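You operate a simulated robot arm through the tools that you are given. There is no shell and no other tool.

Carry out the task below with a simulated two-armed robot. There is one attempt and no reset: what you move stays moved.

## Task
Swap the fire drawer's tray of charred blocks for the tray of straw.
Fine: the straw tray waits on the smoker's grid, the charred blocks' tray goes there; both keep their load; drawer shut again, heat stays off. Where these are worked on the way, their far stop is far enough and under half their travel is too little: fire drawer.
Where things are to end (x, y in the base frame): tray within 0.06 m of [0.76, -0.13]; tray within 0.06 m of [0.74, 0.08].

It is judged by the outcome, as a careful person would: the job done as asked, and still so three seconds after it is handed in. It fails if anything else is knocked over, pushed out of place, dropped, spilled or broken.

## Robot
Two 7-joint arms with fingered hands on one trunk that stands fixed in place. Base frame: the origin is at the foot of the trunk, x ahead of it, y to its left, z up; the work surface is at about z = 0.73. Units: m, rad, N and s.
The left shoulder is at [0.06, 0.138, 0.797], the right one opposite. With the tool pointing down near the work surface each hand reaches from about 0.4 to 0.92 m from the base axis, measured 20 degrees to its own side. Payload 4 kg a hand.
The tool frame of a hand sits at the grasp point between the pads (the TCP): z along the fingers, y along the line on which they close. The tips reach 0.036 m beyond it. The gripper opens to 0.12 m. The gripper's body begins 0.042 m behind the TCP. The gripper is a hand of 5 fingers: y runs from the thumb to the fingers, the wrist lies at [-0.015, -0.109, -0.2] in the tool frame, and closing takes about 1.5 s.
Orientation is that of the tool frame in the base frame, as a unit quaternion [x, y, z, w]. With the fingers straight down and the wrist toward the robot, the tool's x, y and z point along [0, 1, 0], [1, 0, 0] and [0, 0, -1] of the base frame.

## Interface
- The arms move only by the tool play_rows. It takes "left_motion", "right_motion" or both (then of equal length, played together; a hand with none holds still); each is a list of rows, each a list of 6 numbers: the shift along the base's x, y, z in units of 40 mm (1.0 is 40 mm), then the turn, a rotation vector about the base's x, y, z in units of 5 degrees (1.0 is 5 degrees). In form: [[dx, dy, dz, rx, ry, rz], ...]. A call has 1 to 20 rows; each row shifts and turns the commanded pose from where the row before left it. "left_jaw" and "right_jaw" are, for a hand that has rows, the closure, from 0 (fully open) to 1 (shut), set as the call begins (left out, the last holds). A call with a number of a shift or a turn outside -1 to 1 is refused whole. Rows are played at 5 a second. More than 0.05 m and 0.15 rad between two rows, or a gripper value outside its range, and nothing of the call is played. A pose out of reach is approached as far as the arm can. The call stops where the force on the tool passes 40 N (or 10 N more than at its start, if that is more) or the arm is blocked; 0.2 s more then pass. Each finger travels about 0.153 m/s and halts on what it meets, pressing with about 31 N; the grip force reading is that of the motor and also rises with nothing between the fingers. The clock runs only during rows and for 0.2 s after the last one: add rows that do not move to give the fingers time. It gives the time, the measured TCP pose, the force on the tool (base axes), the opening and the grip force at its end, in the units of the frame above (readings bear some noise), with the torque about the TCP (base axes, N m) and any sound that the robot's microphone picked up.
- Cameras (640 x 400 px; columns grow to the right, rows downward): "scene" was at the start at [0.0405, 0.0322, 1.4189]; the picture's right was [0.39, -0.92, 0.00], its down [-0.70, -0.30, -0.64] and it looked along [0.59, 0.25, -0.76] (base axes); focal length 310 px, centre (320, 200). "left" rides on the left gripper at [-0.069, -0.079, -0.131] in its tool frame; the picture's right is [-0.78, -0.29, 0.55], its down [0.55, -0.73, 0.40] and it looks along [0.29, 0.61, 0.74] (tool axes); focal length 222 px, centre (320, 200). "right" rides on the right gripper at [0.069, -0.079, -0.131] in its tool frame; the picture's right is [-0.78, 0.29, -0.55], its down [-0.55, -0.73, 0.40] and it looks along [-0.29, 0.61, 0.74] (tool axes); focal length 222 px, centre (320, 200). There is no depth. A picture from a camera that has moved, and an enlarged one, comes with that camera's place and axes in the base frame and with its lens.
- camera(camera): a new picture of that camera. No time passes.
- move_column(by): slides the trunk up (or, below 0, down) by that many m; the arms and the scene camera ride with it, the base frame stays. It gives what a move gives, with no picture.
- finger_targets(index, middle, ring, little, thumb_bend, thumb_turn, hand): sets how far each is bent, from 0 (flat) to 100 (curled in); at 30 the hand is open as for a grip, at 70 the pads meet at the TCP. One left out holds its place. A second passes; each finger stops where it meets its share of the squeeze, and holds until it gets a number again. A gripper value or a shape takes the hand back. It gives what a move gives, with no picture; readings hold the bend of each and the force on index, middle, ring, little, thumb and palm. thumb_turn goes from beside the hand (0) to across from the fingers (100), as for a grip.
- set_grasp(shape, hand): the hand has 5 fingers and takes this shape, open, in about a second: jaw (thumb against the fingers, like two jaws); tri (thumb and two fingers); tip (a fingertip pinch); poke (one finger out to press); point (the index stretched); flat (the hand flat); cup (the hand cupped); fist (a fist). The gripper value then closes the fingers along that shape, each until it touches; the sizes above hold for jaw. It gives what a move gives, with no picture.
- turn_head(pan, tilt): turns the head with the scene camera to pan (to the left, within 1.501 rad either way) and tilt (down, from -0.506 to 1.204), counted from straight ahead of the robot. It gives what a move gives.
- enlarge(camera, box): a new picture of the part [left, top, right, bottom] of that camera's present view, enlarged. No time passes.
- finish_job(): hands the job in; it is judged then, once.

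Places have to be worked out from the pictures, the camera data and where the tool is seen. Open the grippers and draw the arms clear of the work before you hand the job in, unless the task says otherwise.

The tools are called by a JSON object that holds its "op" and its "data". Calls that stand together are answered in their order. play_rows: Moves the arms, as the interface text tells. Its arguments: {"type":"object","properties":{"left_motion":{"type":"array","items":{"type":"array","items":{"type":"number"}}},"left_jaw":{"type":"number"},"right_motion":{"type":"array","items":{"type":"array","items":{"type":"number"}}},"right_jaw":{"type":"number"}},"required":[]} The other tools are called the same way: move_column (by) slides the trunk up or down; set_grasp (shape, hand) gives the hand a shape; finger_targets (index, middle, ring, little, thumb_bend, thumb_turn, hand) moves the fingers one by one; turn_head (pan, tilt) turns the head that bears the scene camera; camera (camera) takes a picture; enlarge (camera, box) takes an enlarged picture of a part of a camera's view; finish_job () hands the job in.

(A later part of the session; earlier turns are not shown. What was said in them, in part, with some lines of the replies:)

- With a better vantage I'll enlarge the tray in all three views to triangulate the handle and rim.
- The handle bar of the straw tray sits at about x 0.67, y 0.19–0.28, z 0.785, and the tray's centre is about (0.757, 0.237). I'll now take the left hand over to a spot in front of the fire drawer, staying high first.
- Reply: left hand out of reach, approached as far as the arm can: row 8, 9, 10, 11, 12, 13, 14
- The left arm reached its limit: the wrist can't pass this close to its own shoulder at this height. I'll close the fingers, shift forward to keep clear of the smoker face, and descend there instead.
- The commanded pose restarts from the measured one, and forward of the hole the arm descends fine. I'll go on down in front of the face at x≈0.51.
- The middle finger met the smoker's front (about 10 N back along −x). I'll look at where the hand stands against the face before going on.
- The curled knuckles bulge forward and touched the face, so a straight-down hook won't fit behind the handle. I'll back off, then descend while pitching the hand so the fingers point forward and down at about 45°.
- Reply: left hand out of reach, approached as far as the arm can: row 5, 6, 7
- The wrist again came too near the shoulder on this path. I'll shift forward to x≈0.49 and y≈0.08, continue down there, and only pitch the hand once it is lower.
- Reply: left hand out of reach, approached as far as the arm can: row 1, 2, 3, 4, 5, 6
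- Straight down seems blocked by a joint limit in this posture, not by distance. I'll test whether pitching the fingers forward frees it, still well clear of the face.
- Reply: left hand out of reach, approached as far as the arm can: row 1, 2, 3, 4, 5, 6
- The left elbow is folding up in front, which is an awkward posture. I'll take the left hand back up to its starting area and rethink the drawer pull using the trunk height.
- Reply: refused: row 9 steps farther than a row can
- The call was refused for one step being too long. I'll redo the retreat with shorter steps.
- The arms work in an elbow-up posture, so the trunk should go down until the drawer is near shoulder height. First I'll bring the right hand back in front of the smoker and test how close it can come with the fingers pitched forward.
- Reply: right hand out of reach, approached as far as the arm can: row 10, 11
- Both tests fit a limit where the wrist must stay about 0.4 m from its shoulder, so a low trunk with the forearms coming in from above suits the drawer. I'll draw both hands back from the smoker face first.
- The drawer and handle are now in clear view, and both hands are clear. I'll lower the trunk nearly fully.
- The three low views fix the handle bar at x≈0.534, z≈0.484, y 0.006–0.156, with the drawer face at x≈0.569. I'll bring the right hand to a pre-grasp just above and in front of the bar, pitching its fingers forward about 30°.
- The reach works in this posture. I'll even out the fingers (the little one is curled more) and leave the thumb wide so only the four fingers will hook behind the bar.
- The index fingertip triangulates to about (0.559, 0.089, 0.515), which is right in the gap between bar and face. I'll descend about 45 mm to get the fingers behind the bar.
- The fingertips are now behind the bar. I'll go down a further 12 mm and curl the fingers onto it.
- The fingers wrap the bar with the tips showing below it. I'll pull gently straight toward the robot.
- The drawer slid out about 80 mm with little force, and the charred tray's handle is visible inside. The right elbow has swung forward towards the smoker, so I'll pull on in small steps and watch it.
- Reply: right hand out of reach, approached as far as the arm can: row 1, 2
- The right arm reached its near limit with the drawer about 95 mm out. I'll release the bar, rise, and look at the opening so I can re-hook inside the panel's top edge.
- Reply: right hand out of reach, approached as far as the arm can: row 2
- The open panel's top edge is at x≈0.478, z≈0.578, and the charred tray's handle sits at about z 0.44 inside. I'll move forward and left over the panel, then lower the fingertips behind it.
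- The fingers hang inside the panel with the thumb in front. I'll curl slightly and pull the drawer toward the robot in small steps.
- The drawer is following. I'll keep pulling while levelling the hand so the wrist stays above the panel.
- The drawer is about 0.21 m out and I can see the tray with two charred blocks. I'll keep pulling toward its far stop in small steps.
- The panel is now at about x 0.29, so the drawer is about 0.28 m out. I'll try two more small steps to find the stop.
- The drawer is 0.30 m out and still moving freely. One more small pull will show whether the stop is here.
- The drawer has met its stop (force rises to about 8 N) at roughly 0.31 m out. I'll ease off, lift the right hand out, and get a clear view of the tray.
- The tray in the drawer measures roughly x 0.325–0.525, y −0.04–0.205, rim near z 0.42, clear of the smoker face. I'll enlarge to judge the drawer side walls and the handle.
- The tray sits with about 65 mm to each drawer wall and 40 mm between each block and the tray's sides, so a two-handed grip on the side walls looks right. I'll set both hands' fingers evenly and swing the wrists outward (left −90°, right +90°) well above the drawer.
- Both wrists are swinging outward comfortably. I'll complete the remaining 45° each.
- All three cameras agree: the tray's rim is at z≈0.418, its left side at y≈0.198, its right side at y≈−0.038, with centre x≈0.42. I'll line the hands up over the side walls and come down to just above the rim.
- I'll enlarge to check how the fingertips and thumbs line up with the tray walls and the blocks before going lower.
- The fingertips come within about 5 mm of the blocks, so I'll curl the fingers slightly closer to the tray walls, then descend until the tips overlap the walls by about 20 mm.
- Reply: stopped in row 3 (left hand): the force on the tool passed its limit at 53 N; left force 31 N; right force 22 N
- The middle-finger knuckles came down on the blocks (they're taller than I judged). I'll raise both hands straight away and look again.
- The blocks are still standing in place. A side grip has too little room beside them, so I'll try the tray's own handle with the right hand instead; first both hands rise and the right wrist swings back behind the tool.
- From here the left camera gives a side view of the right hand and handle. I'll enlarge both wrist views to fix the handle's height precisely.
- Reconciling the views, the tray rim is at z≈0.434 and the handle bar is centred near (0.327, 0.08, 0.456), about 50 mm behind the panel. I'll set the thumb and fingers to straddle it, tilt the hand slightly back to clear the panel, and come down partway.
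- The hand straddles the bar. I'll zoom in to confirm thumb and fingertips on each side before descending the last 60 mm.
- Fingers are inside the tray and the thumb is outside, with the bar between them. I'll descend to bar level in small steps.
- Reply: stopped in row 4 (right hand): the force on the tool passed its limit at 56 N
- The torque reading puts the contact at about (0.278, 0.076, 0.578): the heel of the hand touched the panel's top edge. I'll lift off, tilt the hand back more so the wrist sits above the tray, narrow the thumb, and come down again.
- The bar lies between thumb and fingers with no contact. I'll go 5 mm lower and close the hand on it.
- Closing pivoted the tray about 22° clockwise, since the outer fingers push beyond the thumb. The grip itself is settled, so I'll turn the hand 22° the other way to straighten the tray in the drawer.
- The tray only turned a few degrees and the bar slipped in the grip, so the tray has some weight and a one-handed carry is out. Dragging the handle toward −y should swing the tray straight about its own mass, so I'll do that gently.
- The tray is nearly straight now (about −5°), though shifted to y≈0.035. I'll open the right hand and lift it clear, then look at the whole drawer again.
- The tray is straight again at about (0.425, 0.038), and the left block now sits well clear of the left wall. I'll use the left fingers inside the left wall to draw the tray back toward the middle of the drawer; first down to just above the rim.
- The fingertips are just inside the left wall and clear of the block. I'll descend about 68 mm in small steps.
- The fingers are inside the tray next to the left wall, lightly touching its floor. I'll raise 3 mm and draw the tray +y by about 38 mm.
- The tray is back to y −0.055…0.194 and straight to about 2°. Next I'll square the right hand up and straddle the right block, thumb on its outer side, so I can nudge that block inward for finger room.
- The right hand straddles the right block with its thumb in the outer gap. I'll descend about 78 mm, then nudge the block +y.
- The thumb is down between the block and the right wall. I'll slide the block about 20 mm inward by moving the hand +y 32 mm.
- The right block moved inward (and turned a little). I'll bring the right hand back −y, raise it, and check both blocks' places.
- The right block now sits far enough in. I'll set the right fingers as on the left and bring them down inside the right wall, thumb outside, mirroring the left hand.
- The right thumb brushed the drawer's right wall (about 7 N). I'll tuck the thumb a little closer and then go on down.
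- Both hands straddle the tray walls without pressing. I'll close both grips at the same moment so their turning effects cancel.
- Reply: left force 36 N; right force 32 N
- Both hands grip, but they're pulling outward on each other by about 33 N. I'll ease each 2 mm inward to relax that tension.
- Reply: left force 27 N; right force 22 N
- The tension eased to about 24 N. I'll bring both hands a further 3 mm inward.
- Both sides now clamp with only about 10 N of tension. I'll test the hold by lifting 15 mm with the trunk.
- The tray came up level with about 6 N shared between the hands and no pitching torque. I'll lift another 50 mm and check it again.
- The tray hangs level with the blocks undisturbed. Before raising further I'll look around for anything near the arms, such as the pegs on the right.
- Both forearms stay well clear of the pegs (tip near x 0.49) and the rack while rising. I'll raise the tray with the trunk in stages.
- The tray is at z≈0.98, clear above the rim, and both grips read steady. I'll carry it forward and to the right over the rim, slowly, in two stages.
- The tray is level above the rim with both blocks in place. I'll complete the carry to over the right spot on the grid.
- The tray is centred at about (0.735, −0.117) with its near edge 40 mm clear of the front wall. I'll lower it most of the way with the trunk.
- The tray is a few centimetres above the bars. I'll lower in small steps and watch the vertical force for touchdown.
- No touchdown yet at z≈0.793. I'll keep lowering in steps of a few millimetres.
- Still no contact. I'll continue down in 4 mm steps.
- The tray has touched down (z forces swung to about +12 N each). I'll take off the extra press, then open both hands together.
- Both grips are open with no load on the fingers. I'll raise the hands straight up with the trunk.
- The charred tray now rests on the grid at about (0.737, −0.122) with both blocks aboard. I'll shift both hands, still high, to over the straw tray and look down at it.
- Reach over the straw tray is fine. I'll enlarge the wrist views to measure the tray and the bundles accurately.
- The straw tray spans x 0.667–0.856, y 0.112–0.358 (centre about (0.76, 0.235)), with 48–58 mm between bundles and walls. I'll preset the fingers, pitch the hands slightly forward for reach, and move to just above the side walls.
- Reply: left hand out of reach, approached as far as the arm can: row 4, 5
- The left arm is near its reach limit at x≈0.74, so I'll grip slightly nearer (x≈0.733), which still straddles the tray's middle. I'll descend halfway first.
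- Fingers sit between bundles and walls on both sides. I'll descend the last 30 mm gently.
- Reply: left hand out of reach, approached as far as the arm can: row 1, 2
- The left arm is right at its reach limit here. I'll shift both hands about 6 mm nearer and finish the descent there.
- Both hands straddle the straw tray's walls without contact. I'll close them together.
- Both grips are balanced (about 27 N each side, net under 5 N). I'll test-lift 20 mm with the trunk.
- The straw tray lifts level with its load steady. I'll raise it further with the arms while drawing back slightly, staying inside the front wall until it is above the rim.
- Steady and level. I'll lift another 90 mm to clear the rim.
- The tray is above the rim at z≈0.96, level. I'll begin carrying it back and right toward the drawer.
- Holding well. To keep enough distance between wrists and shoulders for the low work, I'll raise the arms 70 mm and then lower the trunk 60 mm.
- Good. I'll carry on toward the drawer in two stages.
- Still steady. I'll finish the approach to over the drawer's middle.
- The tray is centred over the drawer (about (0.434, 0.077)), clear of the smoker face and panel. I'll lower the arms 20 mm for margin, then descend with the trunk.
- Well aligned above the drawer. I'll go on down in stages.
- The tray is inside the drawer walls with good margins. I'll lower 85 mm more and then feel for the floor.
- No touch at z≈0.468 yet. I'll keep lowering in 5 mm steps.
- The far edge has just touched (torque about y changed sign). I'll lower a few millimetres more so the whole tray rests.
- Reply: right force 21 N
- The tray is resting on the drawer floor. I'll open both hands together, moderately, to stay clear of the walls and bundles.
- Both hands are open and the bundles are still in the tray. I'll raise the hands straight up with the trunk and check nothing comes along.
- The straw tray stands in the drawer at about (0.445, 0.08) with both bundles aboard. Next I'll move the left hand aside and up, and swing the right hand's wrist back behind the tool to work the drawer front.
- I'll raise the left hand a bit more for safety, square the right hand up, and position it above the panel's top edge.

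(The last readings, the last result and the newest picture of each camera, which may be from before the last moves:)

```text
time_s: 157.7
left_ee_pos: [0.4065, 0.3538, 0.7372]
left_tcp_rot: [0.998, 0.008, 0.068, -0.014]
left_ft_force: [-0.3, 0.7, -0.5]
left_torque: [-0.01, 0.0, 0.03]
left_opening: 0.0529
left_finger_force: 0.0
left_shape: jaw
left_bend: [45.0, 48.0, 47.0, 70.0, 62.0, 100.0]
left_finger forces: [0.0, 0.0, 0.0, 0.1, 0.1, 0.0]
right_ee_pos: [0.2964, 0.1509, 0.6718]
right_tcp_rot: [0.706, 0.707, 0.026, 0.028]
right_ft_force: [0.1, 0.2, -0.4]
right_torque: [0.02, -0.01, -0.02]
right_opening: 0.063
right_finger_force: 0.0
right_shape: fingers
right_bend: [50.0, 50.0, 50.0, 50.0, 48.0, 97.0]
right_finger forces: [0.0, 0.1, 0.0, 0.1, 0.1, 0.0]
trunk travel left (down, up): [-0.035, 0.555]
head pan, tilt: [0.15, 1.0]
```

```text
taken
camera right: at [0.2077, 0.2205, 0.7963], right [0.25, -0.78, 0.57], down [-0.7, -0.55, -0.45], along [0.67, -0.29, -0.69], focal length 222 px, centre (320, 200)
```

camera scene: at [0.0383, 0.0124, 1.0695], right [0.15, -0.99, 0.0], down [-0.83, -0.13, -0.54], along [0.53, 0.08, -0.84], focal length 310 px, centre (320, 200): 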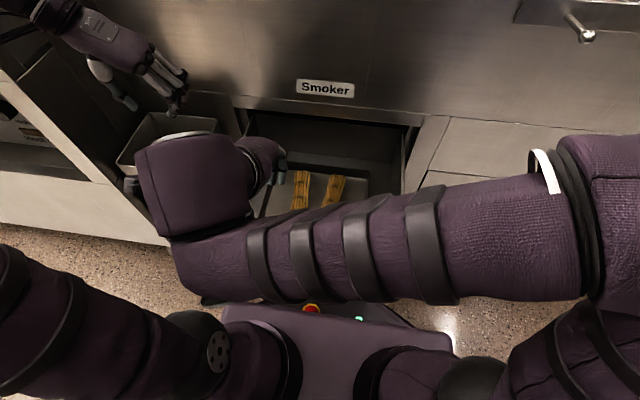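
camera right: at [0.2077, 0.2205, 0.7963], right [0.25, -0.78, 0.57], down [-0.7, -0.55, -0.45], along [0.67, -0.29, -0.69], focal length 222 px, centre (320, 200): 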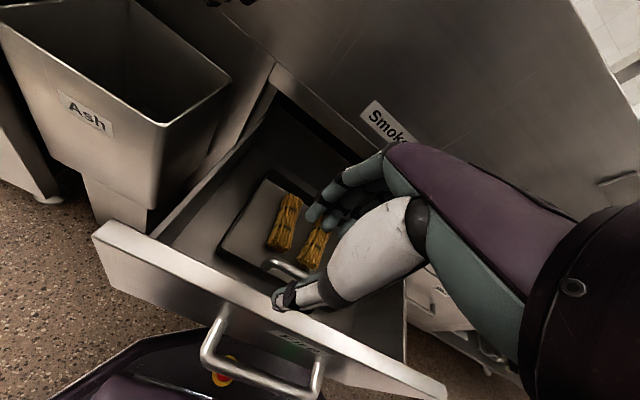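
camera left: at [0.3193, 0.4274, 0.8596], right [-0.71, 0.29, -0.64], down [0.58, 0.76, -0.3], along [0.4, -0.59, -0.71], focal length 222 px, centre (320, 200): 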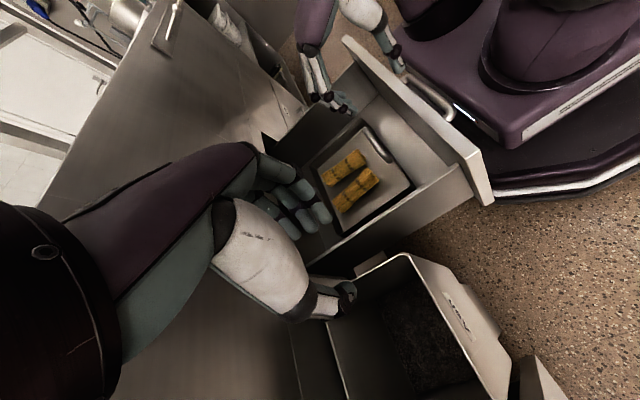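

The right hand is above the panel with a clear straddle. I'll shift 30 mm back over the edge and descend so the thumb is in front of the panel and the fingers behind it.

{"op": "play_rows", "data": {"right_motion": [[-0.35, 0, 0, 0, 0, 0], [-0.4, 0, -0.3, 0, 0, 0], [0, 0, -0.6, 0, 0, 0], [0, 0, -0.6, 0, 0, 0], [0, 0, -0.6, 0, 0, 0], [0, 0, -0.5, 0, 0, 0]]}}

{"op": "camera", "data": {"camera": "left"}}

{"op": "camera", "data": {"camera": "right"}}

```text
time_s: 159.1
left_ee_pos: [0.4061, 0.3537, 0.7364]
left_tcp_rot: [0.998, 0.009, 0.068, -0.015]
left_ft_force: [0.2, 0.1, -0.6]
left_torque: [0.01, 0.0, 0.02]
left_opening: 0.0525
left_finger_force: 0.0
left_shape: jaw
left_bend: [45.0, 48.0, 47.0, 70.0, 62.0, 100.0]
left_finger forces: [0.1, 0.0, 0.1, 0.1, 0.0, 0.1]
right_ee_pos: [0.2677, 0.1497, 0.5675]
right_tcp_rot: [0.705, 0.708, 0.026, 0.027]
right_ft_force: [0.4, 0.1, 0.4]
right_torque: [0.02, 0.02, 0.0]
right_opening: 0.0628
right_finger_force: 0.0
right_shape: fingers
right_bend: [50.0, 50.0, 50.0, 50.0, 48.0, 97.0]
right_finger forces: [0.1, 0.0, 0.0, 0.0, 0.0, 0.0]
trunk travel left (down, up): [-0.035, 0.555]
head pan, tilt: [0.15, 1.0]
```

```text
taken
camera left: at [0.3193, 0.4274, 0.8596], right [-0.71, 0.29, -0.64], down [0.58, 0.76, -0.3], along [0.4, -0.59, -0.71], focal length 222 px, centre (320, 200)
```

left: 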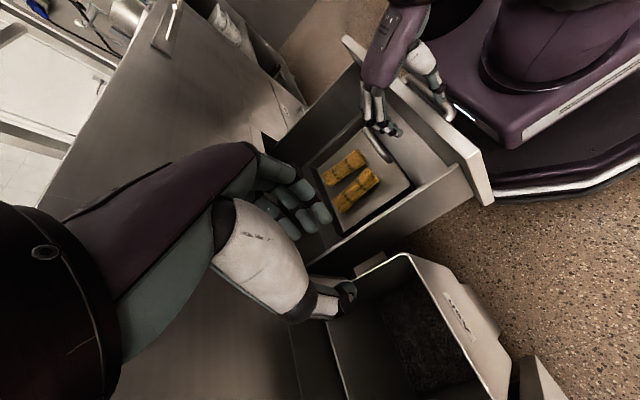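

```text
taken
camera right: at [0.1776, 0.2207, 0.6921], right [0.25, -0.78, 0.57], down [-0.7, -0.55, -0.45], along [0.67, -0.29, -0.69], focal length 222 px, centre (320, 200)
```

right: 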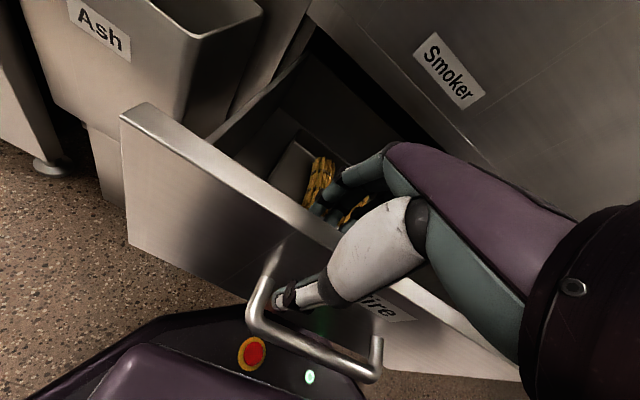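

Thumb in front, fingers behind, nothing touching. I'll push the drawer closed gently with the thumb, watching that the fingers stay above the tray handle.

{"op": "play_rows", "data": {"right_motion": [[0.3, 0, 0, 0, 0, 0], [0.3, 0, 0, 0, 0, 0], [0.3, 0, 0, 0, 0, 0], [0.3, 0, 0, 0, 0, 0], [0.3, 0, 0, 0, 0, 0], [0.3, 0, 0, 0, 0, 0]]}}

{"op": "camera", "data": {"camera": "left"}}

{"op": "camera", "data": {"camera": "scene"}}

```text
time_s: 160.5
left_ee_pos: [0.4058, 0.3535, 0.7375]
left_tcp_rot: [0.997, 0.01, 0.069, -0.014]
left_ft_force: [-0.3, 0.1, -0.6]
left_torque: [0.01, 0.0, -0.01]
left_opening: 0.0524
left_finger_force: 0.0
left_shape: jaw
left_bend: [45.0, 48.0, 47.0, 70.0, 62.0, 100.0]
left_finger forces: [0.1, 0.1, 0.0, 0.1, 0.0, 0.0]
right_ee_pos: [0.3387, 0.1503, 0.5681]
right_tcp_rot: [0.706, 0.707, 0.026, 0.027]
right_ft_force: [-1.2, 0.1, -0.9]
right_torque: [0.0, 0.0, -0.02]
right_opening: 0.0646
right_finger_force: 0.3
right_shape: fingers
right_bend: [50.0, 50.0, 50.0, 50.0, 47.0, 97.0]
right_finger forces: [0.0, 0.0, 0.0, 0.1, 0.9, 0.0]
trunk travel left (down, up): [-0.035, 0.555]
head pan, tilt: [0.15, 1.0]
```

```text
taken
camera left: at [0.3193, 0.4274, 0.8595], right [-0.71, 0.29, -0.64], down [0.58, 0.76, -0.3], along [0.4, -0.59, -0.71], focal length 222 px, centre (320, 200)
```

left: 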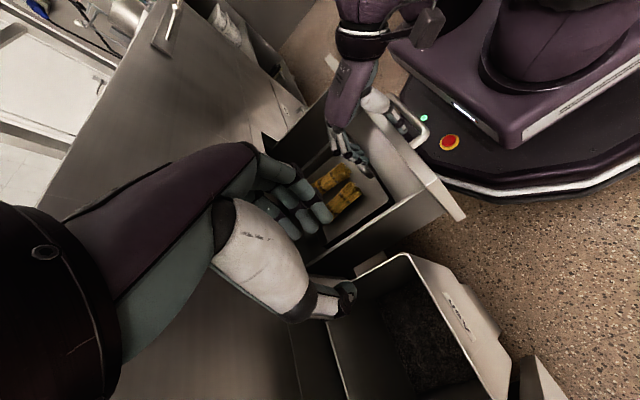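

```text
taken
camera scene: at [0.0383, 0.0124, 1.0694], right [0.15, -0.99, 0.0], down [-0.83, -0.13, -0.54], along [0.53, 0.08, -0.84], focal length 310 px, centre (320, 200)
```

scene: 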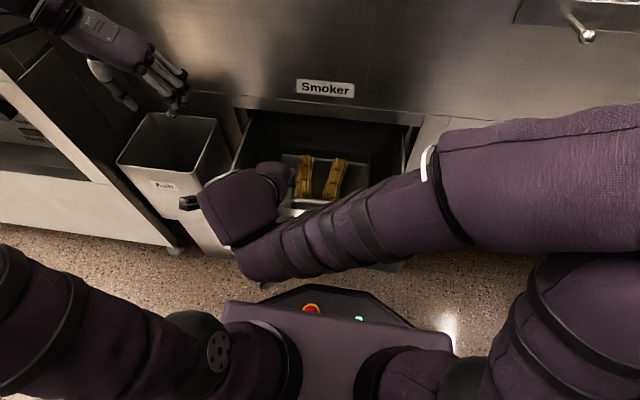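

It moves easily (under 1 N on the thumb) and the tray rides along. I'll continue until about 12 cm remain open.

{"op": "play_rows", "data": {"right_motion": [[0.3, 0, 0, 0, 0, 0], [0.3, 0, 0, 0, 0, 0], [0.3, 0, 0, 0, 0, 0], [0.3, 0, 0, 0, 0, 0], [0.3, 0, 0, 0, 0, 0], [0.3, 0, 0, 0, 0, 0], [0.3, 0, 0, 0, 0, 0], [0.3, 0, 0, 0, 0, 0], [0.3, 0, 0, 0, 0, 0], [0.3, 0, 0, 0, 0, 0], [0.3, 0, 0, 0, 0, 0], [0.2, 0, 0, 0, 0, 0]]}}

{"op": "camera", "data": {"camera": "left"}}

{"op": "camera", "data": {"camera": "right"}}

{"op": "camera", "data": {"camera": "scene"}}

```text
time_s: 163.1
left_ee_pos: [0.4066, 0.354, 0.7371]
left_tcp_rot: [0.998, 0.01, 0.068, -0.015]
left_ft_force: [0.6, -0.1, 0.3]
left_torque: [0.0, -0.03, -0.01]
left_opening: 0.0528
left_finger_force: 0.0
left_shape: jaw
left_bend: [45.0, 48.0, 47.0, 70.0, 62.0, 100.0]
left_finger forces: [0.0, 0.0, 0.0, 0.0, 0.0, 0.1]
right_ee_pos: [0.4797, 0.1482, 0.5685]
right_tcp_rot: [0.705, 0.708, 0.027, 0.028]
right_ft_force: [-1.8, 1.0, 1.7]
right_torque: [0.05, 0.05, 0.0]
right_opening: 0.0655
right_finger_force: 0.6
right_shape: fingers
right_bend: [50.0, 50.0, 50.0, 50.0, 47.0, 96.0]
right_finger forces: [0.0, 0.0, 0.0, 0.0, 1.9, 0.0]
trunk travel left (down, up): [-0.035, 0.555]
head pan, tilt: [0.15, 1.0]
```

```text
taken
camera left: at [0.3193, 0.4274, 0.8595], right [-0.71, 0.29, -0.64], down [0.58, 0.76, -0.3], along [0.4, -0.59, -0.71], focal length 222 px, centre (320, 200)
```

left: 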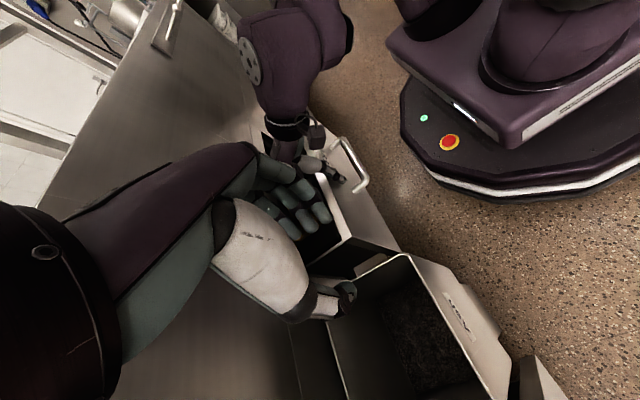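

```text
taken
camera right: at [0.3902, 0.2202, 0.6918], right [0.25, -0.78, 0.57], down [-0.7, -0.55, -0.45], along [0.67, -0.29, -0.69], focal length 222 px, centre (320, 200)
```

right: 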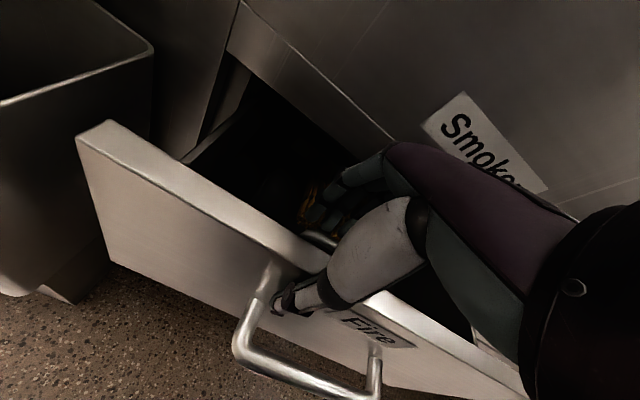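

```text
taken
camera scene: at [0.0382, 0.0124, 1.0694], right [0.15, -0.99, 0.0], down [-0.83, -0.13, -0.54], along [0.53, 0.08, -0.84], focal length 310 px, centre (320, 200)
```

scene: 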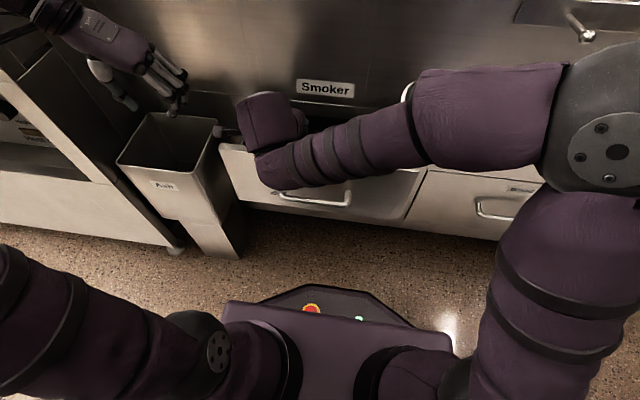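

About 12 cm remain. I'll lift the right hand out of the gap, bring it in front of the panel beside the handle, and close it into a pushing shape.

{"op": "play_rows", "data": {"right_motion": [[-0.2, 0, 0.2, 0, 0, 0], [0, 0, 0.6, 0, 0, 0], [0, 0, 0.7, 0, 0, 0], [0, 0, 0.8, 0, 0, 0], [0, 0, 0.8, 0, 0, 0], [-0.6, 0.4, 0, 0, 0, 0], [-0.7, 0.5, 0, 0, 0, 0], [-0.7, 0.5, 0, 0, 0, 0], [-0.6, 0.5, 0, 0, 0, 0]]}}

{"op": "play_rows", "data": {"right_motion": [[0, 0, 0, 0, 0, 0], [0, 0, 0, 0, 0, 0], [0, 0, 0, 0, 0, 0], [0, 0, 0, 0, 0, 0], [0, 0, 0, 0, 0, 0], [0, 0, 0, 0, 0, 0]], "right_jaw": 1.0}}

{"op": "camera", "data": {"camera": "scene"}}

{"op": "camera", "data": {"camera": "left"}}

{"op": "camera", "data": {"camera": "right"}}

```text
time_s: 165.1
left_ee_pos: [0.4061, 0.3534, 0.7368]
left_tcp_rot: [0.997, 0.01, 0.069, -0.015]
left_ft_force: [0.9, -0.4, 0.0]
left_torque: [0.03, -0.01, 0.03]
left_opening: 0.0527
left_finger_force: 0.1
left_shape: jaw
left_bend: [45.0, 48.0, 47.0, 70.0, 62.0, 100.0]
left_finger forces: [0.1, 0.0, 0.0, 0.1, 0.1, 0.0]
right_ee_pos: [0.3663, 0.2269, 0.6915]
right_tcp_rot: [0.706, 0.707, 0.026, 0.028]
right_ft_force: [-0.1, -0.6, 0.0]
right_torque: [0.02, 0.02, 0.0]
right_opening: 0.0636
right_finger_force: 0.0
right_shape: fingers
right_bend: [50.0, 50.0, 50.0, 50.0, 48.0, 97.0]
right_finger forces: [0.0, 0.1, 0.0, 0.0, 0.0, 0.0]
trunk travel left (down, up): [-0.035, 0.555]
head pan, tilt: [0.15, 1.0]
```

```text
time_s: 166.5
left_ee_pos: [0.4045, 0.3525, 0.7365]
left_tcp_rot: [0.997, 0.009, 0.07, -0.015]
left_ft_force: [-0.7, -0.1, 0.4]
left_torque: [0.0, 0.01, 0.03]
left_opening: 0.0525
left_finger_force: 0.1
left_shape: jaw
left_bend: [45.0, 48.0, 47.0, 70.0, 62.0, 100.0]
left_finger forces: [0.0, 0.0, 0.1, 0.0, 0.0, 0.0]
right_ee_pos: [0.3662, 0.2258, 0.6914]
right_tcp_rot: [0.706, 0.707, 0.026, 0.026]
right_ft_force: [0.7, -0.7, -0.5]
right_torque: [-0.01, 0.0, 0.02]
right_opening: 0.0
right_finger_force: 30.9
right_shape: jaw
right_bend: [70.0, 70.0, 70.0, 66.0, 70.0, 100.0]
right_finger forces: [0.0, 0.1, 0.1, 0.0, 0.1, 0.0]
trunk travel left (down, up): [-0.035, 0.555]
head pan, tilt: [0.15, 1.0]
```

```text
taken
camera scene: at [0.0383, 0.0124, 1.0694], right [0.15, -0.99, 0.0], down [-0.83, -0.13, -0.54], along [0.53, 0.08, -0.84], focal length 310 px, centre (320, 200)
```

scene: 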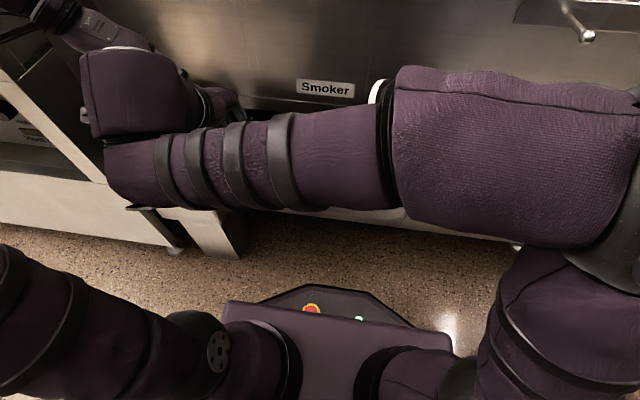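

```text
taken
camera left: at [0.3193, 0.4274, 0.8595], right [-0.71, 0.29, -0.64], down [0.58, 0.76, -0.3], along [0.4, -0.59, -0.71], focal length 222 px, centre (320, 200)
```

left: 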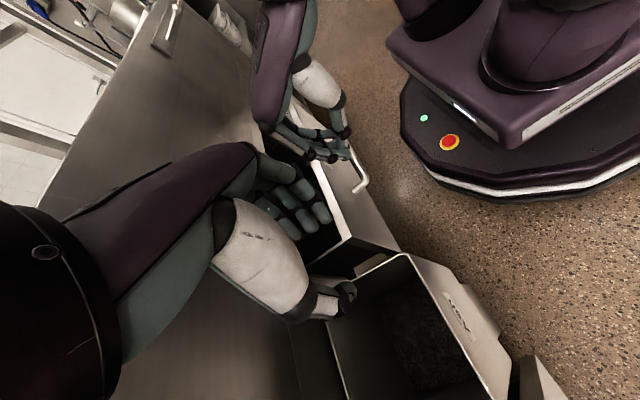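

```text
taken
camera right: at [0.2776, 0.2967, 0.8159], right [0.25, -0.78, 0.57], down [-0.7, -0.55, -0.45], along [0.67, -0.29, -0.69], focal length 222 px, centre (320, 200)
```

right: 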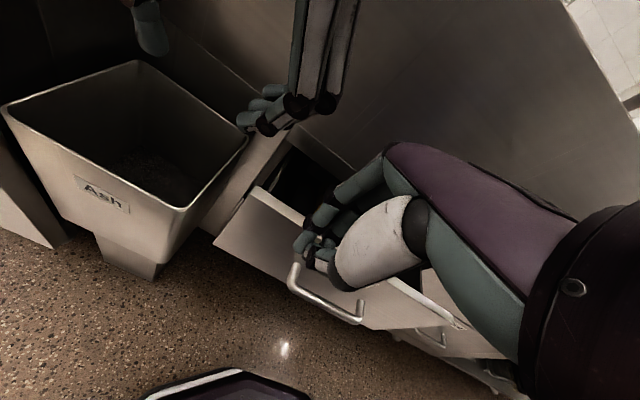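

The closed right hand is in front of the panel, left of the handle. I'll move the left hand a little further out and lower the right hand to mid-panel height.

{"op": "play_rows", "data": {"left_motion": [[0, 0.3, 0.5, 0, 0, 0], [0, 0.3, 0.5, 0, 0, 0], [0, 0.2, 0.4, 0, 0, 0], [0, 0, 0, 0, 0, 0], [0, 0, 0, 0, 0, 0], [0, 0, 0, 0, 0, 0], [0, 0, 0, 0, 0, 0]], "right_motion": [[-0.1, 0, -0.5, 0, 0, 0], [0, 0, -0.7, 0, 0, 0], [0, 0, -0.7, 0, 0, 0], [0, 0, -0.7, 0, 0, 0], [0, 0, -0.7, 0, 0, 0], [0, 0, -0.7, 0, 0, 0], [0, 0, -0.5, 0, 0, 0]]}}

{"op": "camera", "data": {"camera": "left"}}

{"op": "camera", "data": {"camera": "right"}}

```text
time_s: 168.1
left_ee_pos: [0.4052, 0.3848, 0.7932]
left_tcp_rot: [0.997, 0.01, 0.069, -0.015]
left_ft_force: [0.5, 0.3, -0.8]
left_torque: [0.01, -0.05, 0.01]
left_opening: 0.0525
left_finger_force: 0.1
left_shape: jaw
left_bend: [45.0, 48.0, 47.0, 70.0, 62.0, 100.0]
left_finger forces: [0.0, 0.0, 0.0, 0.1, 0.0, 0.0]
right_ee_pos: [0.3619, 0.2264, 0.5129]
right_tcp_rot: [0.706, 0.707, 0.026, 0.027]
right_ft_force: [0.5, 0.8, -0.4]
right_torque: [0.01, 0.0, 0.01]
right_opening: 0.0001
right_finger_force: 31.4
right_shape: jaw
right_bend: [70.0, 70.0, 70.0, 66.0, 70.0, 100.0]
right_finger forces: [0.0, 0.1, 0.0, 0.0, 0.1, 0.0]
trunk travel left (down, up): [-0.035, 0.555]
head pan, tilt: [0.15, 1.0]
```

```text
taken
camera left: at [0.3189, 0.4597, 0.9153], right [-0.71, 0.29, -0.64], down [0.58, 0.76, -0.3], along [0.4, -0.59, -0.71], focal length 222 px, centre (320, 200)
```

left: 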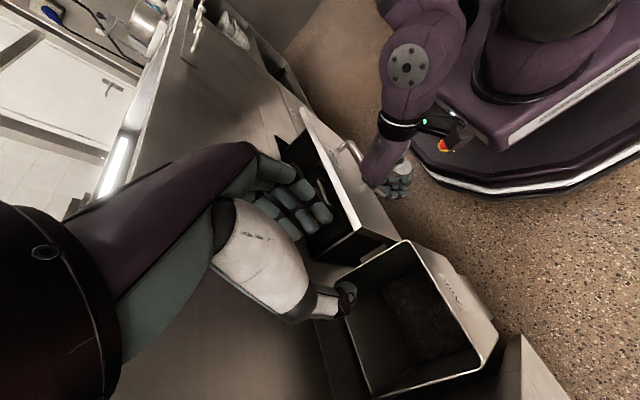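

```text
taken
camera right: at [0.2738, 0.2961, 0.6365], right [0.25, -0.78, 0.57], down [-0.7, -0.55, -0.45], along [0.67, -0.29, -0.69], focal length 222 px, centre (320, 200)
```

right: 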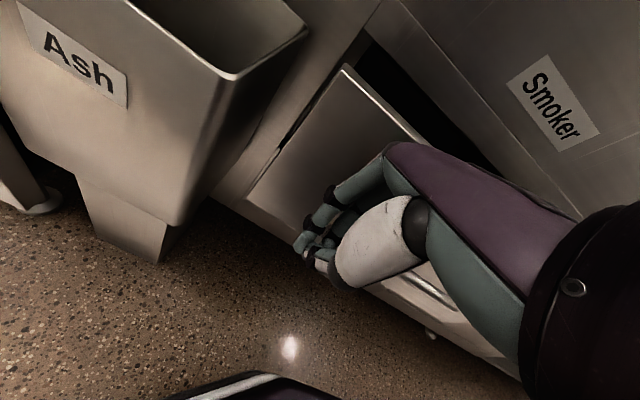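

I'll push forward gently with the knuckles against the panel.

{"op": "play_rows", "data": {"right_motion": [[0.25, 0, 0, 0, 0, 0], [0.25, 0, 0, 0, 0, 0], [0.25, 0, 0, 0, 0, 0], [0.25, 0, 0, 0, 0, 0], [0.25, 0, 0, 0, 0, 0], [0.25, 0, 0, 0, 0, 0], [0.25, 0, 0, 0, 0, 0], [0.25, 0, 0, 0, 0, 0], [0.25, 0, 0, 0, 0, 0], [0.25, 0, 0, 0, 0, 0]]}}

{"op": "camera", "data": {"camera": "left"}}

{"op": "camera", "data": {"camera": "scene"}}

```text
time_s: 170.3
left_ee_pos: [0.4064, 0.3859, 0.791]
left_tcp_rot: [0.997, 0.009, 0.069, -0.015]
left_ft_force: [0.6, 0.6, -0.2]
left_torque: [0.0, 0.0, 0.01]
left_opening: 0.0525
left_finger_force: 0.0
left_shape: jaw
left_bend: [45.0, 48.0, 47.0, 70.0, 62.0, 100.0]
left_finger forces: [0.0, 0.0, 0.1, 0.1, 0.0, 0.1]
right_ee_pos: [0.4633, 0.2247, 0.5121]
right_tcp_rot: [0.706, 0.707, 0.024, 0.028]
right_ft_force: [-1.2, 0.5, -0.3]
right_torque: [0.02, 0.01, 0.0]
right_opening: 0.0
right_finger_force: 30.4
right_shape: jaw
right_bend: [70.0, 70.0, 70.0, 66.0, 70.0, 100.0]
right_finger forces: [0.1, 0.8, 0.0, 0.0, 0.0, 0.0]
trunk travel left (down, up): [-0.035, 0.555]
head pan, tilt: [0.15, 1.0]
```

```text
taken
camera left: at [0.319, 0.4597, 0.9152], right [-0.71, 0.29, -0.64], down [0.58, 0.76, -0.3], along [0.4, -0.59, -0.71], focal length 222 px, centre (320, 200)
```

left: 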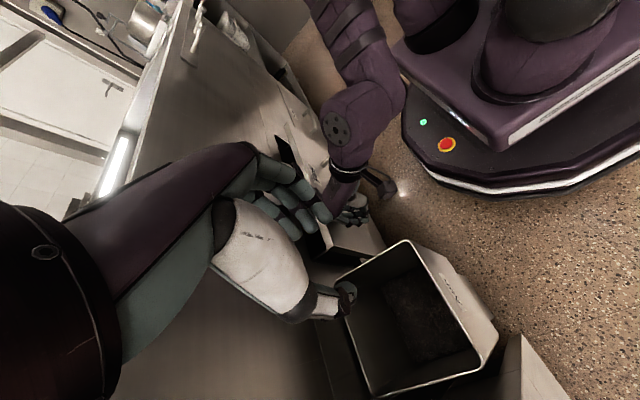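

```text
taken
camera scene: at [0.0384, 0.0124, 1.0694], right [0.15, -0.99, 0.0], down [-0.83, -0.13, -0.54], along [0.53, 0.08, -0.84], focal length 310 px, centre (320, 200)
```

scene: 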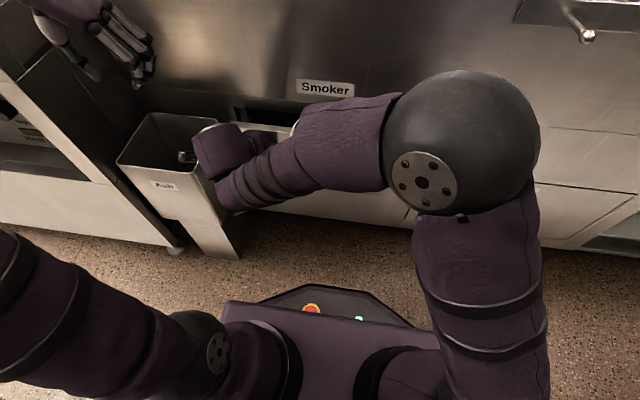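

The panel keeps moving with about 1 N. I'll push the remaining few centimetres until it meets its stop.

{"op": "play_rows", "data": {"right_motion": [[0.2, 0, 0, 0, 0, 0], [0.2, 0, 0, 0, 0, 0], [0.2, 0, 0, 0, 0, 0], [0.2, 0, 0, 0, 0, 0], [0.15, 0, 0, 0, 0, 0]]}}

{"op": "camera", "data": {"camera": "right"}}

{"op": "enlarge", "data": {"camera": "scene", "box": [180, 60, 460, 240]}}

```text
time_s: 171.5
left_ee_pos: [0.4046, 0.3848, 0.7924]
left_tcp_rot: [0.998, 0.009, 0.068, -0.015]
left_ft_force: [-0.2, -0.7, 0.2]
left_torque: [0.03, 0.01, 0.01]
left_opening: 0.0527
left_finger_force: 0.0
left_shape: jaw
left_bend: [45.0, 48.0, 47.0, 70.0, 62.0, 100.0]
left_finger forces: [0.0, 0.1, 0.1, 0.0, 0.0, 0.0]
right_ee_pos: [0.5013, 0.2254, 0.5113]
right_tcp_rot: [0.707, 0.707, 0.026, 0.027]
right_ft_force: [-1.4, 0.1, 0.3]
right_torque: [0.03, -0.06, -0.03]
right_opening: 0.0001
right_finger_force: 30.7
right_shape: jaw
right_bend: [70.0, 70.0, 70.0, 66.0, 70.0, 100.0]
right_finger forces: [0.0, 1.7, 0.1, 0.1, 0.1, 0.0]
trunk travel left (down, up): [-0.035, 0.555]
head pan, tilt: [0.15, 1.0]
```

```text
taken
camera right: at [0.4123, 0.2963, 0.6358], right [0.25, -0.78, 0.57], down [-0.7, -0.55, -0.45], along [0.67, -0.29, -0.69], focal length 222 px, centre (320, 200)
```

right: 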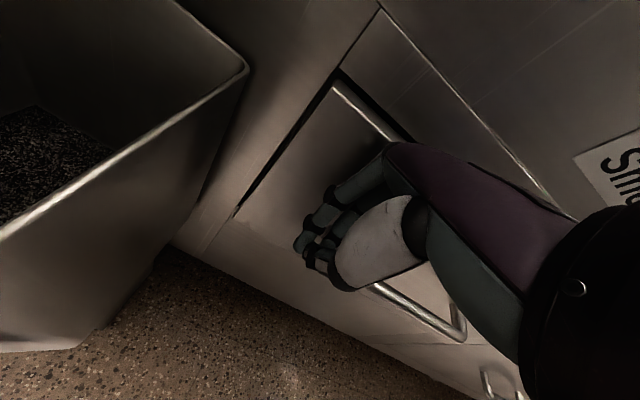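

```text
2.22 times, centred on (320, 150) of scene
camera zoom: at [0.0383, 0.0124, 1.0694], right [0.15, -0.99, 0.0], down [-0.83, -0.13, -0.54], along [0.53, 0.08, -0.84], focal length 690 px, centre (320, 311)
```

zoom: 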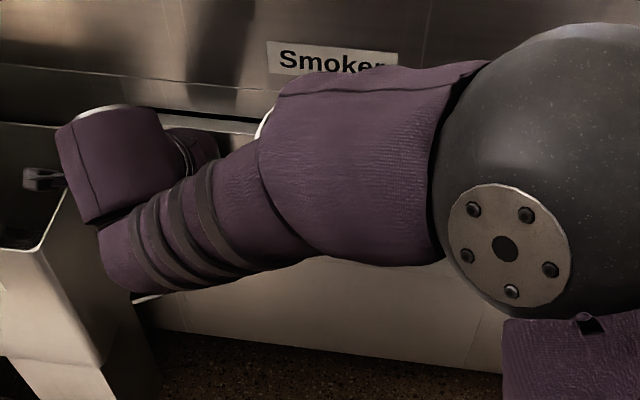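

Only a small gap remains. I'll push on in short steps until the force rises.

{"op": "play_rows", "data": {"right_motion": [[0.15, 0, 0, 0, 0, 0], [0.15, 0, 0, 0, 0, 0], [0.15, 0, 0, 0, 0, 0]]}}

{"op": "camera", "data": {"camera": "right"}}

```text
time_s: 172.3
left_ee_pos: [0.406, 0.3853, 0.7915]
left_tcp_rot: [0.997, 0.01, 0.069, -0.015]
left_ft_force: [-0.4, 0.0, -1.0]
left_torque: [0.0, -0.03, 0.0]
left_opening: 0.0526
left_finger_force: 0.0
left_shape: jaw
left_bend: [45.0, 48.0, 47.0, 70.0, 62.0, 100.0]
left_finger forces: [0.0, 0.0, 0.0, 0.0, 0.0, 0.0]
right_ee_pos: [0.5188, 0.2258, 0.5114]
right_tcp_rot: [0.706, 0.707, 0.026, 0.027]
right_ft_force: [0.3, -0.6, -0.3]
right_torque: [-0.01, -0.02, 0.01]
right_opening: 0.0001
right_finger_force: 31.2
right_shape: jaw
right_bend: [70.0, 70.0, 70.0, 66.0, 70.0, 100.0]
right_finger forces: [0.0, 0.1, 0.0, 0.0, 0.0, 0.0]
trunk travel left (down, up): [-0.035, 0.555]
head pan, tilt: [0.15, 1.0]
```

```text
taken
camera right: at [0.43, 0.2963, 0.6358], right [0.25, -0.78, 0.57], down [-0.7, -0.55, -0.45], along [0.67, -0.29, -0.69], focal length 222 px, centre (320, 200)
```

right: 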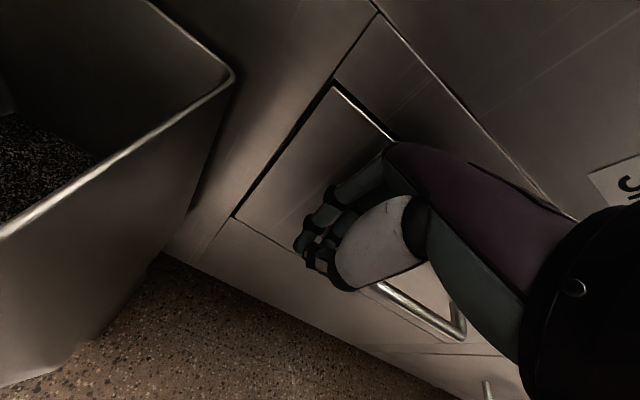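

The drawer slipped ahead of the hand, apparently flush. I'll press a few millimetres more to confirm it's at its stop.

{"op": "play_rows", "data": {"right_motion": [[0.12, 0, 0, 0, 0, 0], [0.12, 0, 0, 0, 0, 0]]}}

{"op": "enlarge", "data": {"camera": "right", "box": [180, 40, 480, 340]}}

```text
time_s: 172.9
left_ee_pos: [0.4031, 0.3851, 0.7943]
left_tcp_rot: [0.997, 0.009, 0.069, -0.014]
left_ft_force: [-0.1, -1.0, 0.2]
left_torque: [-0.04, -0.01, -0.01]
left_opening: 0.0525
left_finger_force: 0.1
left_shape: jaw
left_bend: [45.0, 48.0, 47.0, 70.0, 62.0, 100.0]
left_finger forces: [0.1, 0.0, 0.1, 0.0, 0.0, 0.0]
right_ee_pos: [0.5255, 0.2268, 0.513]
right_tcp_rot: [0.705, 0.708, 0.026, 0.027]
right_ft_force: [-23.9, -5.6, 6.4]
right_torque: [-0.01, -0.57, -0.53]
right_opening: 0.0001
right_finger_force: 30.9
right_shape: jaw
right_bend: [70.0, 70.0, 70.0, 66.0, 70.0, 100.0]
right_finger forces: [0.0, 23.7, 0.0, 0.1, 0.1, 0.0]
trunk travel left (down, up): [-0.035, 0.555]
head pan, tilt: [0.15, 1.0]
```

```text
1.33 times, centred on (330, 190) of right
camera zoom: at [0.4366, 0.2968, 0.6367], right [0.25, -0.78, 0.57], down [-0.7, -0.55, -0.45], along [0.67, -0.28, -0.69], focal length 296 px, centre (307, 213)
```

zoom: 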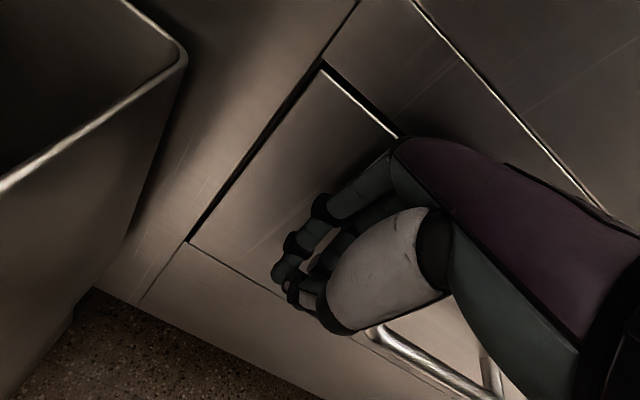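

A firm 24 N shows the drawer is fully shut. I'll draw the right hand back and up, and open it.

{"op": "play_rows", "data": {"right_motion": [[-0.3, 0, 0, 0, 0, 0], [-0.6, 0, 0, 0, 0, 0], [-0.7, 0, 0, 0, 0, 0], [-0.7, 0, 0.2, 0, 0, 0], [-0.3, 0, 0.6, 0, 0, 0], [0, -0.2, 0.8, 0, 0, 0], [0, -0.4, 0.8, 0, 0, 0], [0, -0.6, 0.7, 0, 0, 0], [0, -0.7, 0.6, 0, 0, 0], [0, -0.8, 0.4, 0, 0, 0], [0, -0.8, 0.2, 0, 0, 0]]}}

{"op": "camera", "data": {"camera": "scene"}}

{"op": "camera", "data": {"camera": "left"}}

{"op": "camera", "data": {"camera": "right"}}

```text
time_s: 175.3
left_ee_pos: [0.4052, 0.3862, 0.7919]
left_tcp_rot: [0.997, 0.01, 0.069, -0.016]
left_ft_force: [0.3, -0.4, 0.2]
left_torque: [0.02, 0.0, -0.01]
left_opening: 0.0524
left_finger_force: 0.0
left_shape: jaw
left_bend: [45.0, 48.0, 47.0, 70.0, 62.0, 100.0]
left_finger forces: [0.0, 0.1, 0.0, 0.0, 0.0, 0.0]
right_ee_pos: [0.4239, 0.0862, 0.6847]
right_tcp_rot: [0.705, 0.708, 0.026, 0.027]
right_ft_force: [-0.4, 0.7, 0.1]
right_torque: [-0.01, -0.01, -0.06]
right_opening: 0.0
right_finger_force: 31.0
right_shape: jaw
right_bend: [70.0, 70.0, 70.0, 66.0, 70.0, 100.0]
right_finger forces: [0.1, 0.0, 0.0, 0.1, 0.1, 0.0]
trunk travel left (down, up): [-0.035, 0.555]
head pan, tilt: [0.15, 1.0]
```

```text
taken
camera scene: at [0.0383, 0.0126, 1.0694], right [0.15, -0.99, 0.0], down [-0.83, -0.13, -0.54], along [0.53, 0.08, -0.84], focal length 310 px, centre (320, 200)
```

scene: 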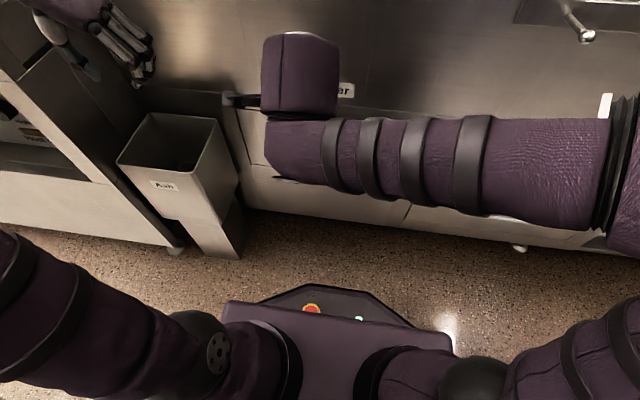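

```text
taken
camera left: at [0.3189, 0.4599, 0.9152], right [-0.71, 0.29, -0.64], down [0.58, 0.76, -0.3], along [0.4, -0.59, -0.71], focal length 222 px, centre (320, 200)
```

left: 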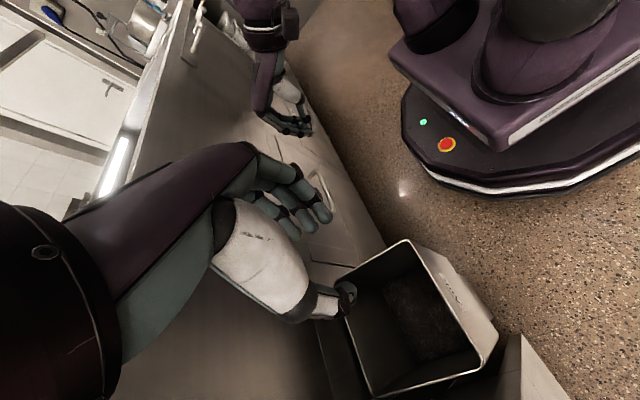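

```text
taken
camera right: at [0.3352, 0.1555, 0.8085], right [0.25, -0.78, 0.57], down [-0.7, -0.55, -0.45], along [0.67, -0.29, -0.69], focal length 222 px, centre (320, 200)
```

right: 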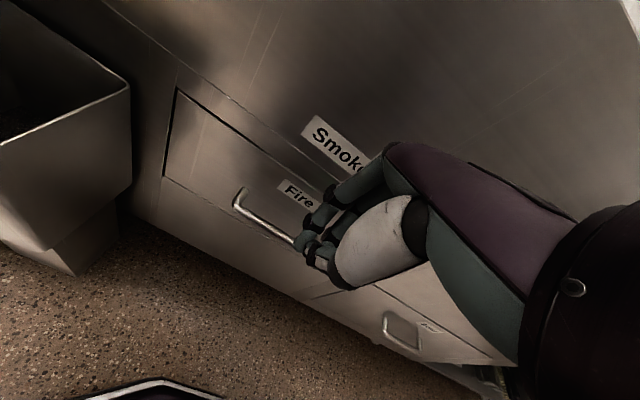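

The drawer is flush and the bin and everything around stand as before. I'll open both grippers fully and raise the trunk to look at the grid.

{"op": "play_rows", "data": {"left_motion": [[0, 0, 0, 0, 0, 0], [0, 0, 0, 0, 0, 0], [0, 0, 0, 0, 0, 0], [0, 0, 0, 0, 0, 0], [0, 0, 0, 0, 0, 0]], "right_motion": [[-0.5, -0.5, 0, 0, 0, 0], [-0.4, -0.6, 0, 0, 0, 0], [0, -0.6, 0, 0, 0, 0], [0, -0.6, 0, 0, 0, 0], [0, -0.5, 0, 0, 0, 0]], "left_jaw": 0, "right_jaw": 0}}

{"op": "move_column", "data": {"by": 0.2}}

{"op": "move_column", "data": {"by": 0.2}}

{"op": "camera", "data": {"camera": "scene"}}

```text
time_s: 176.5
left_ee_pos: [0.4067, 0.3874, 0.7923]
left_tcp_rot: [0.997, 0.009, 0.07, -0.014]
left_ft_force: [0.5, 0.2, -0.3]
left_torque: [0.0, 0.02, -0.01]
left_opening: 0.1198
left_finger_force: 0.2
left_shape: jaw
left_bend: [30.0, 30.0, 30.0, 30.0, 30.0, 97.0]
left_finger forces: [0.1, 0.1, 0.1, 0.0, 0.1, 0.0]
right_ee_pos: [0.3895, -0.0255, 0.6833]
right_tcp_rot: [0.705, 0.708, 0.025, 0.028]
right_ft_force: [0.3, 0.7, 0.1]
right_torque: [0.0, 0.0, 0.0]
right_opening: 0.1198
right_finger_force: 0.0
right_shape: jaw
right_bend: [30.0, 30.0, 30.0, 30.0, 30.0, 97.0]
right_finger forces: [0.1, 0.0, 0.0, 0.0, 0.0, 0.0]
trunk travel left (down, up): [-0.035, 0.555]
head pan, tilt: [0.15, 1.0]
```

```text
time_s: 178.6
left_ee_pos: [0.4052, 0.3864, 0.9923]
left_tcp_rot: [0.997, 0.01, 0.069, -0.015]
left_ft_force: [0.0, -0.1, 0.2]
left_torque: [-0.01, 0.01, 0.0]
left_opening: 0.1196
left_finger_force: 0.1
left_shape: jaw
left_bend: [30.0, 30.0, 30.0, 30.0, 30.0, 97.0]
left_finger forces: [0.0, 0.1, 0.0, 0.1, 0.0, 0.0]
right_ee_pos: [0.3885, -0.0256, 0.8839]
right_tcp_rot: [0.705, 0.708, 0.026, 0.027]
right_ft_force: [0.4, -0.1, 0.8]
right_torque: [0.01, 0.0, 0.03]
right_opening: 0.1196
right_finger_force: 0.0
right_shape: jaw
right_bend: [30.0, 30.0, 30.0, 30.0, 30.0, 97.0]
right_finger forces: [0.0, 0.1, 0.1, 0.0, 0.0, 0.0]
trunk travel left (down, up): [-0.235, 0.355]
head pan, tilt: [0.15, 1.0]
```

```text
time_s: 180.8
left_ee_pos: [0.4069, 0.3855, 1.1913]
left_tcp_rot: [0.997, 0.01, 0.069, -0.014]
left_ft_force: [0.5, -0.6, -0.3]
left_torque: [0.02, 0.0, -0.02]
left_opening: 0.1197
left_finger_force: 0.1
left_shape: jaw
left_bend: [30.0, 30.0, 30.0, 30.0, 30.0, 97.0]
left_finger forces: [0.1, 0.0, 0.0, 0.0, 0.1, 0.0]
right_ee_pos: [0.387, -0.0252, 1.0844]
right_tcp_rot: [0.706, 0.707, 0.026, 0.027]
right_ft_force: [-0.9, -0.1, 0.4]
right_torque: [-0.02, -0.03, 0.0]
right_opening: 0.1199
right_finger_force: 0.0
right_shape: jaw
right_bend: [30.0, 30.0, 30.0, 30.0, 30.0, 97.0]
right_finger forces: [0.1, 0.0, 0.0, 0.0, 0.0, 0.0]
trunk travel left (down, up): [-0.435, 0.155]
head pan, tilt: [0.15, 1.0]
```

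```text
taken
camera scene: at [0.0384, 0.0124, 1.4694], right [0.15, -0.99, 0.0], down [-0.83, -0.13, -0.54], along [0.53, 0.08, -0.84], focal length 310 px, centre (320, 200)
```

scene: 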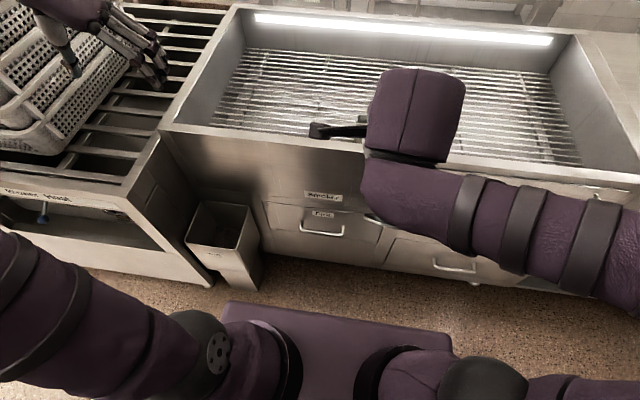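

The fire drawer looks flush in the front. I'll move the right hand out to its own side so I can see the tray on the grid.

{"op": "play_rows", "data": {"right_motion": [[0, -0.9, 0.1, 0, 0, 0], [0, -0.95, 0.1, 0, 0, 0], [0, -0.95, 0.1, 0, 0, 0], [0, -0.95, 0.1, 0, 0, 0], [0, -0.95, 0.1, 0, 0, 0], [0, -0.95, 0.1, 0, 0, 0], [0, -0.9, 0.1, 0, 0, 0], [0, -0.6, 0, 0, 0, 0]]}}

{"op": "turn_head", "data": {"pan": -0.05, "tilt": 0.8}}

{"op": "camera", "data": {"camera": "scene"}}

{"op": "enlarge", "data": {"camera": "scene", "box": [220, 180, 480, 340]}}

```text
time_s: 182.6
left_ee_pos: [0.4067, 0.3856, 1.1922]
left_tcp_rot: [0.998, 0.01, 0.068, -0.015]
left_ft_force: [-0.6, -0.1, 0.0]
left_torque: [0.03, -0.02, 0.01]
left_opening: 0.1198
left_finger_force: 0.1
left_shape: jaw
left_bend: [30.0, 30.0, 30.0, 30.0, 30.0, 97.0]
left_finger forces: [0.0, 0.0, 0.0, 0.0, 0.1, 0.2]
right_ee_pos: [0.3877, -0.3126, 1.1119]
right_tcp_rot: [0.705, 0.708, 0.026, 0.027]
right_ft_force: [0.1, 0.4, -0.6]
right_torque: [0.01, 0.0, -0.01]
right_opening: 0.1198
right_finger_force: 0.0
right_shape: jaw
right_bend: [30.0, 30.0, 30.0, 30.0, 30.0, 97.0]
right_finger forces: [0.0, 0.1, 0.0, 0.0, 0.0, 0.1]
trunk travel left (down, up): [-0.435, 0.155]
head pan, tilt: [0.15, 1.0]
```

```text
time_s: 183.3
left_ee_pos: [0.4047, 0.3858, 1.1917]
left_tcp_rot: [0.997, 0.01, 0.068, -0.015]
left_ft_force: [0.3, 0.4, 0.2]
left_torque: [-0.01, -0.01, 0.0]
left_opening: 0.1198
left_finger_force: 0.0
left_shape: jaw
left_bend: [30.0, 30.0, 30.0, 30.0, 30.0, 97.0]
left_finger forces: [0.0, 0.0, 0.0, 0.1, 0.1, 0.1]
right_ee_pos: [0.3882, -0.3123, 1.1118]
right_tcp_rot: [0.706, 0.708, 0.026, 0.027]
right_ft_force: [0.4, 0.5, -0.2]
right_torque: [-0.02, 0.01, 0.01]
right_opening: 0.1197
right_finger_force: 0.0
right_shape: jaw
right_bend: [30.0, 30.0, 30.0, 30.0, 30.0, 97.0]
right_finger forces: [0.0, 0.0, 0.0, 0.0, 0.0, 0.1]
trunk travel left (down, up): [-0.435, 0.155]
head pan, tilt: [-0.051, 0.799]
```

```text
taken
camera scene: at [0.05, -0.0022, 1.4845], right [-0.05, -1.0, 0.0], down [-0.72, 0.04, -0.7], along [0.7, -0.04, -0.72], focal length 310 px, centre (320, 200)
```

scene: 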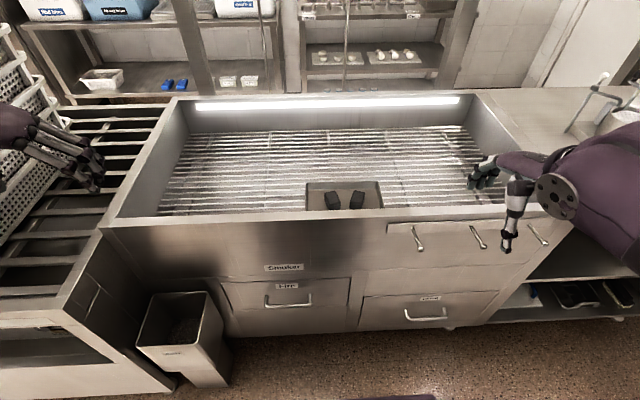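

```text
2.46 times, centred on (350, 260) of scene
camera zoom: at [0.05, -0.0022, 1.4845], right [-0.05, -1.0, 0.0], down [-0.72, 0.04, -0.7], along [0.7, -0.04, -0.72], focal length 764 px, centre (246, 52)
```

zoom: 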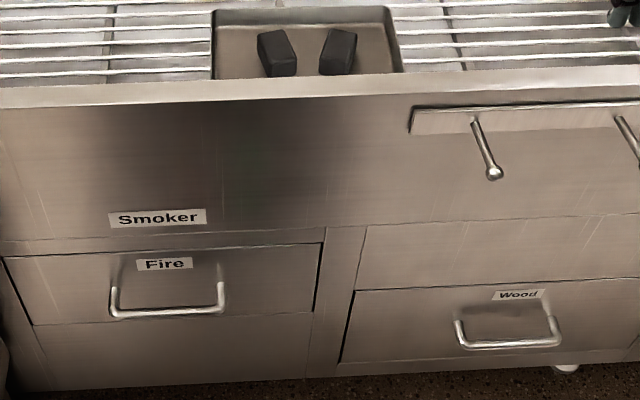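

The charred blocks' tray stands on the grid at about (0.735, −0.12) with both blocks. The straw tray went into the fire drawer, which is shut flush. Grippers are open, both arms are clear, and nothing else moved, so I'll hand the job in.

{"op": "finish_job", "data": {}}

```text
The job is handed in.
```

The swap is done and handed in: the straw tray is in the fire drawer, and the tray of charred blocks is on the smoker's grid. I haven't seen how it was judged.

- **Charred blocks' tray:** it sits on the grid at about (0.735, −0.12), roughly 0.03 m from its target of (0.76, −0.13). Both blocks are still in it, though slightly shifted.
- **Straw tray:** it was set down level in the drawer with both bundles in place. I estimate about (0.765, 0.08) now that the drawer is shut, roughly 0.025 m from its target. I can't see inside the closed drawer to confirm that.
- **Fire drawer:** it was opened to its far stop, about 0.31 m. It is now shut against its closing stop and looks flush.
- **Heat:** I touched no heat control.
- **Other objects:** nothing else looked moved, and the bin, the crates and the pegs on the smoker's front were not disturbed. Early on, a left finger pressed lightly against the smoker's front. While I was gripping the charred tray, the hands bumped the blocks and the drawer's top edge, and the tray turned in the drawer. I straightened it before lifting.

Both grippers are open and the arms are clear of the work.
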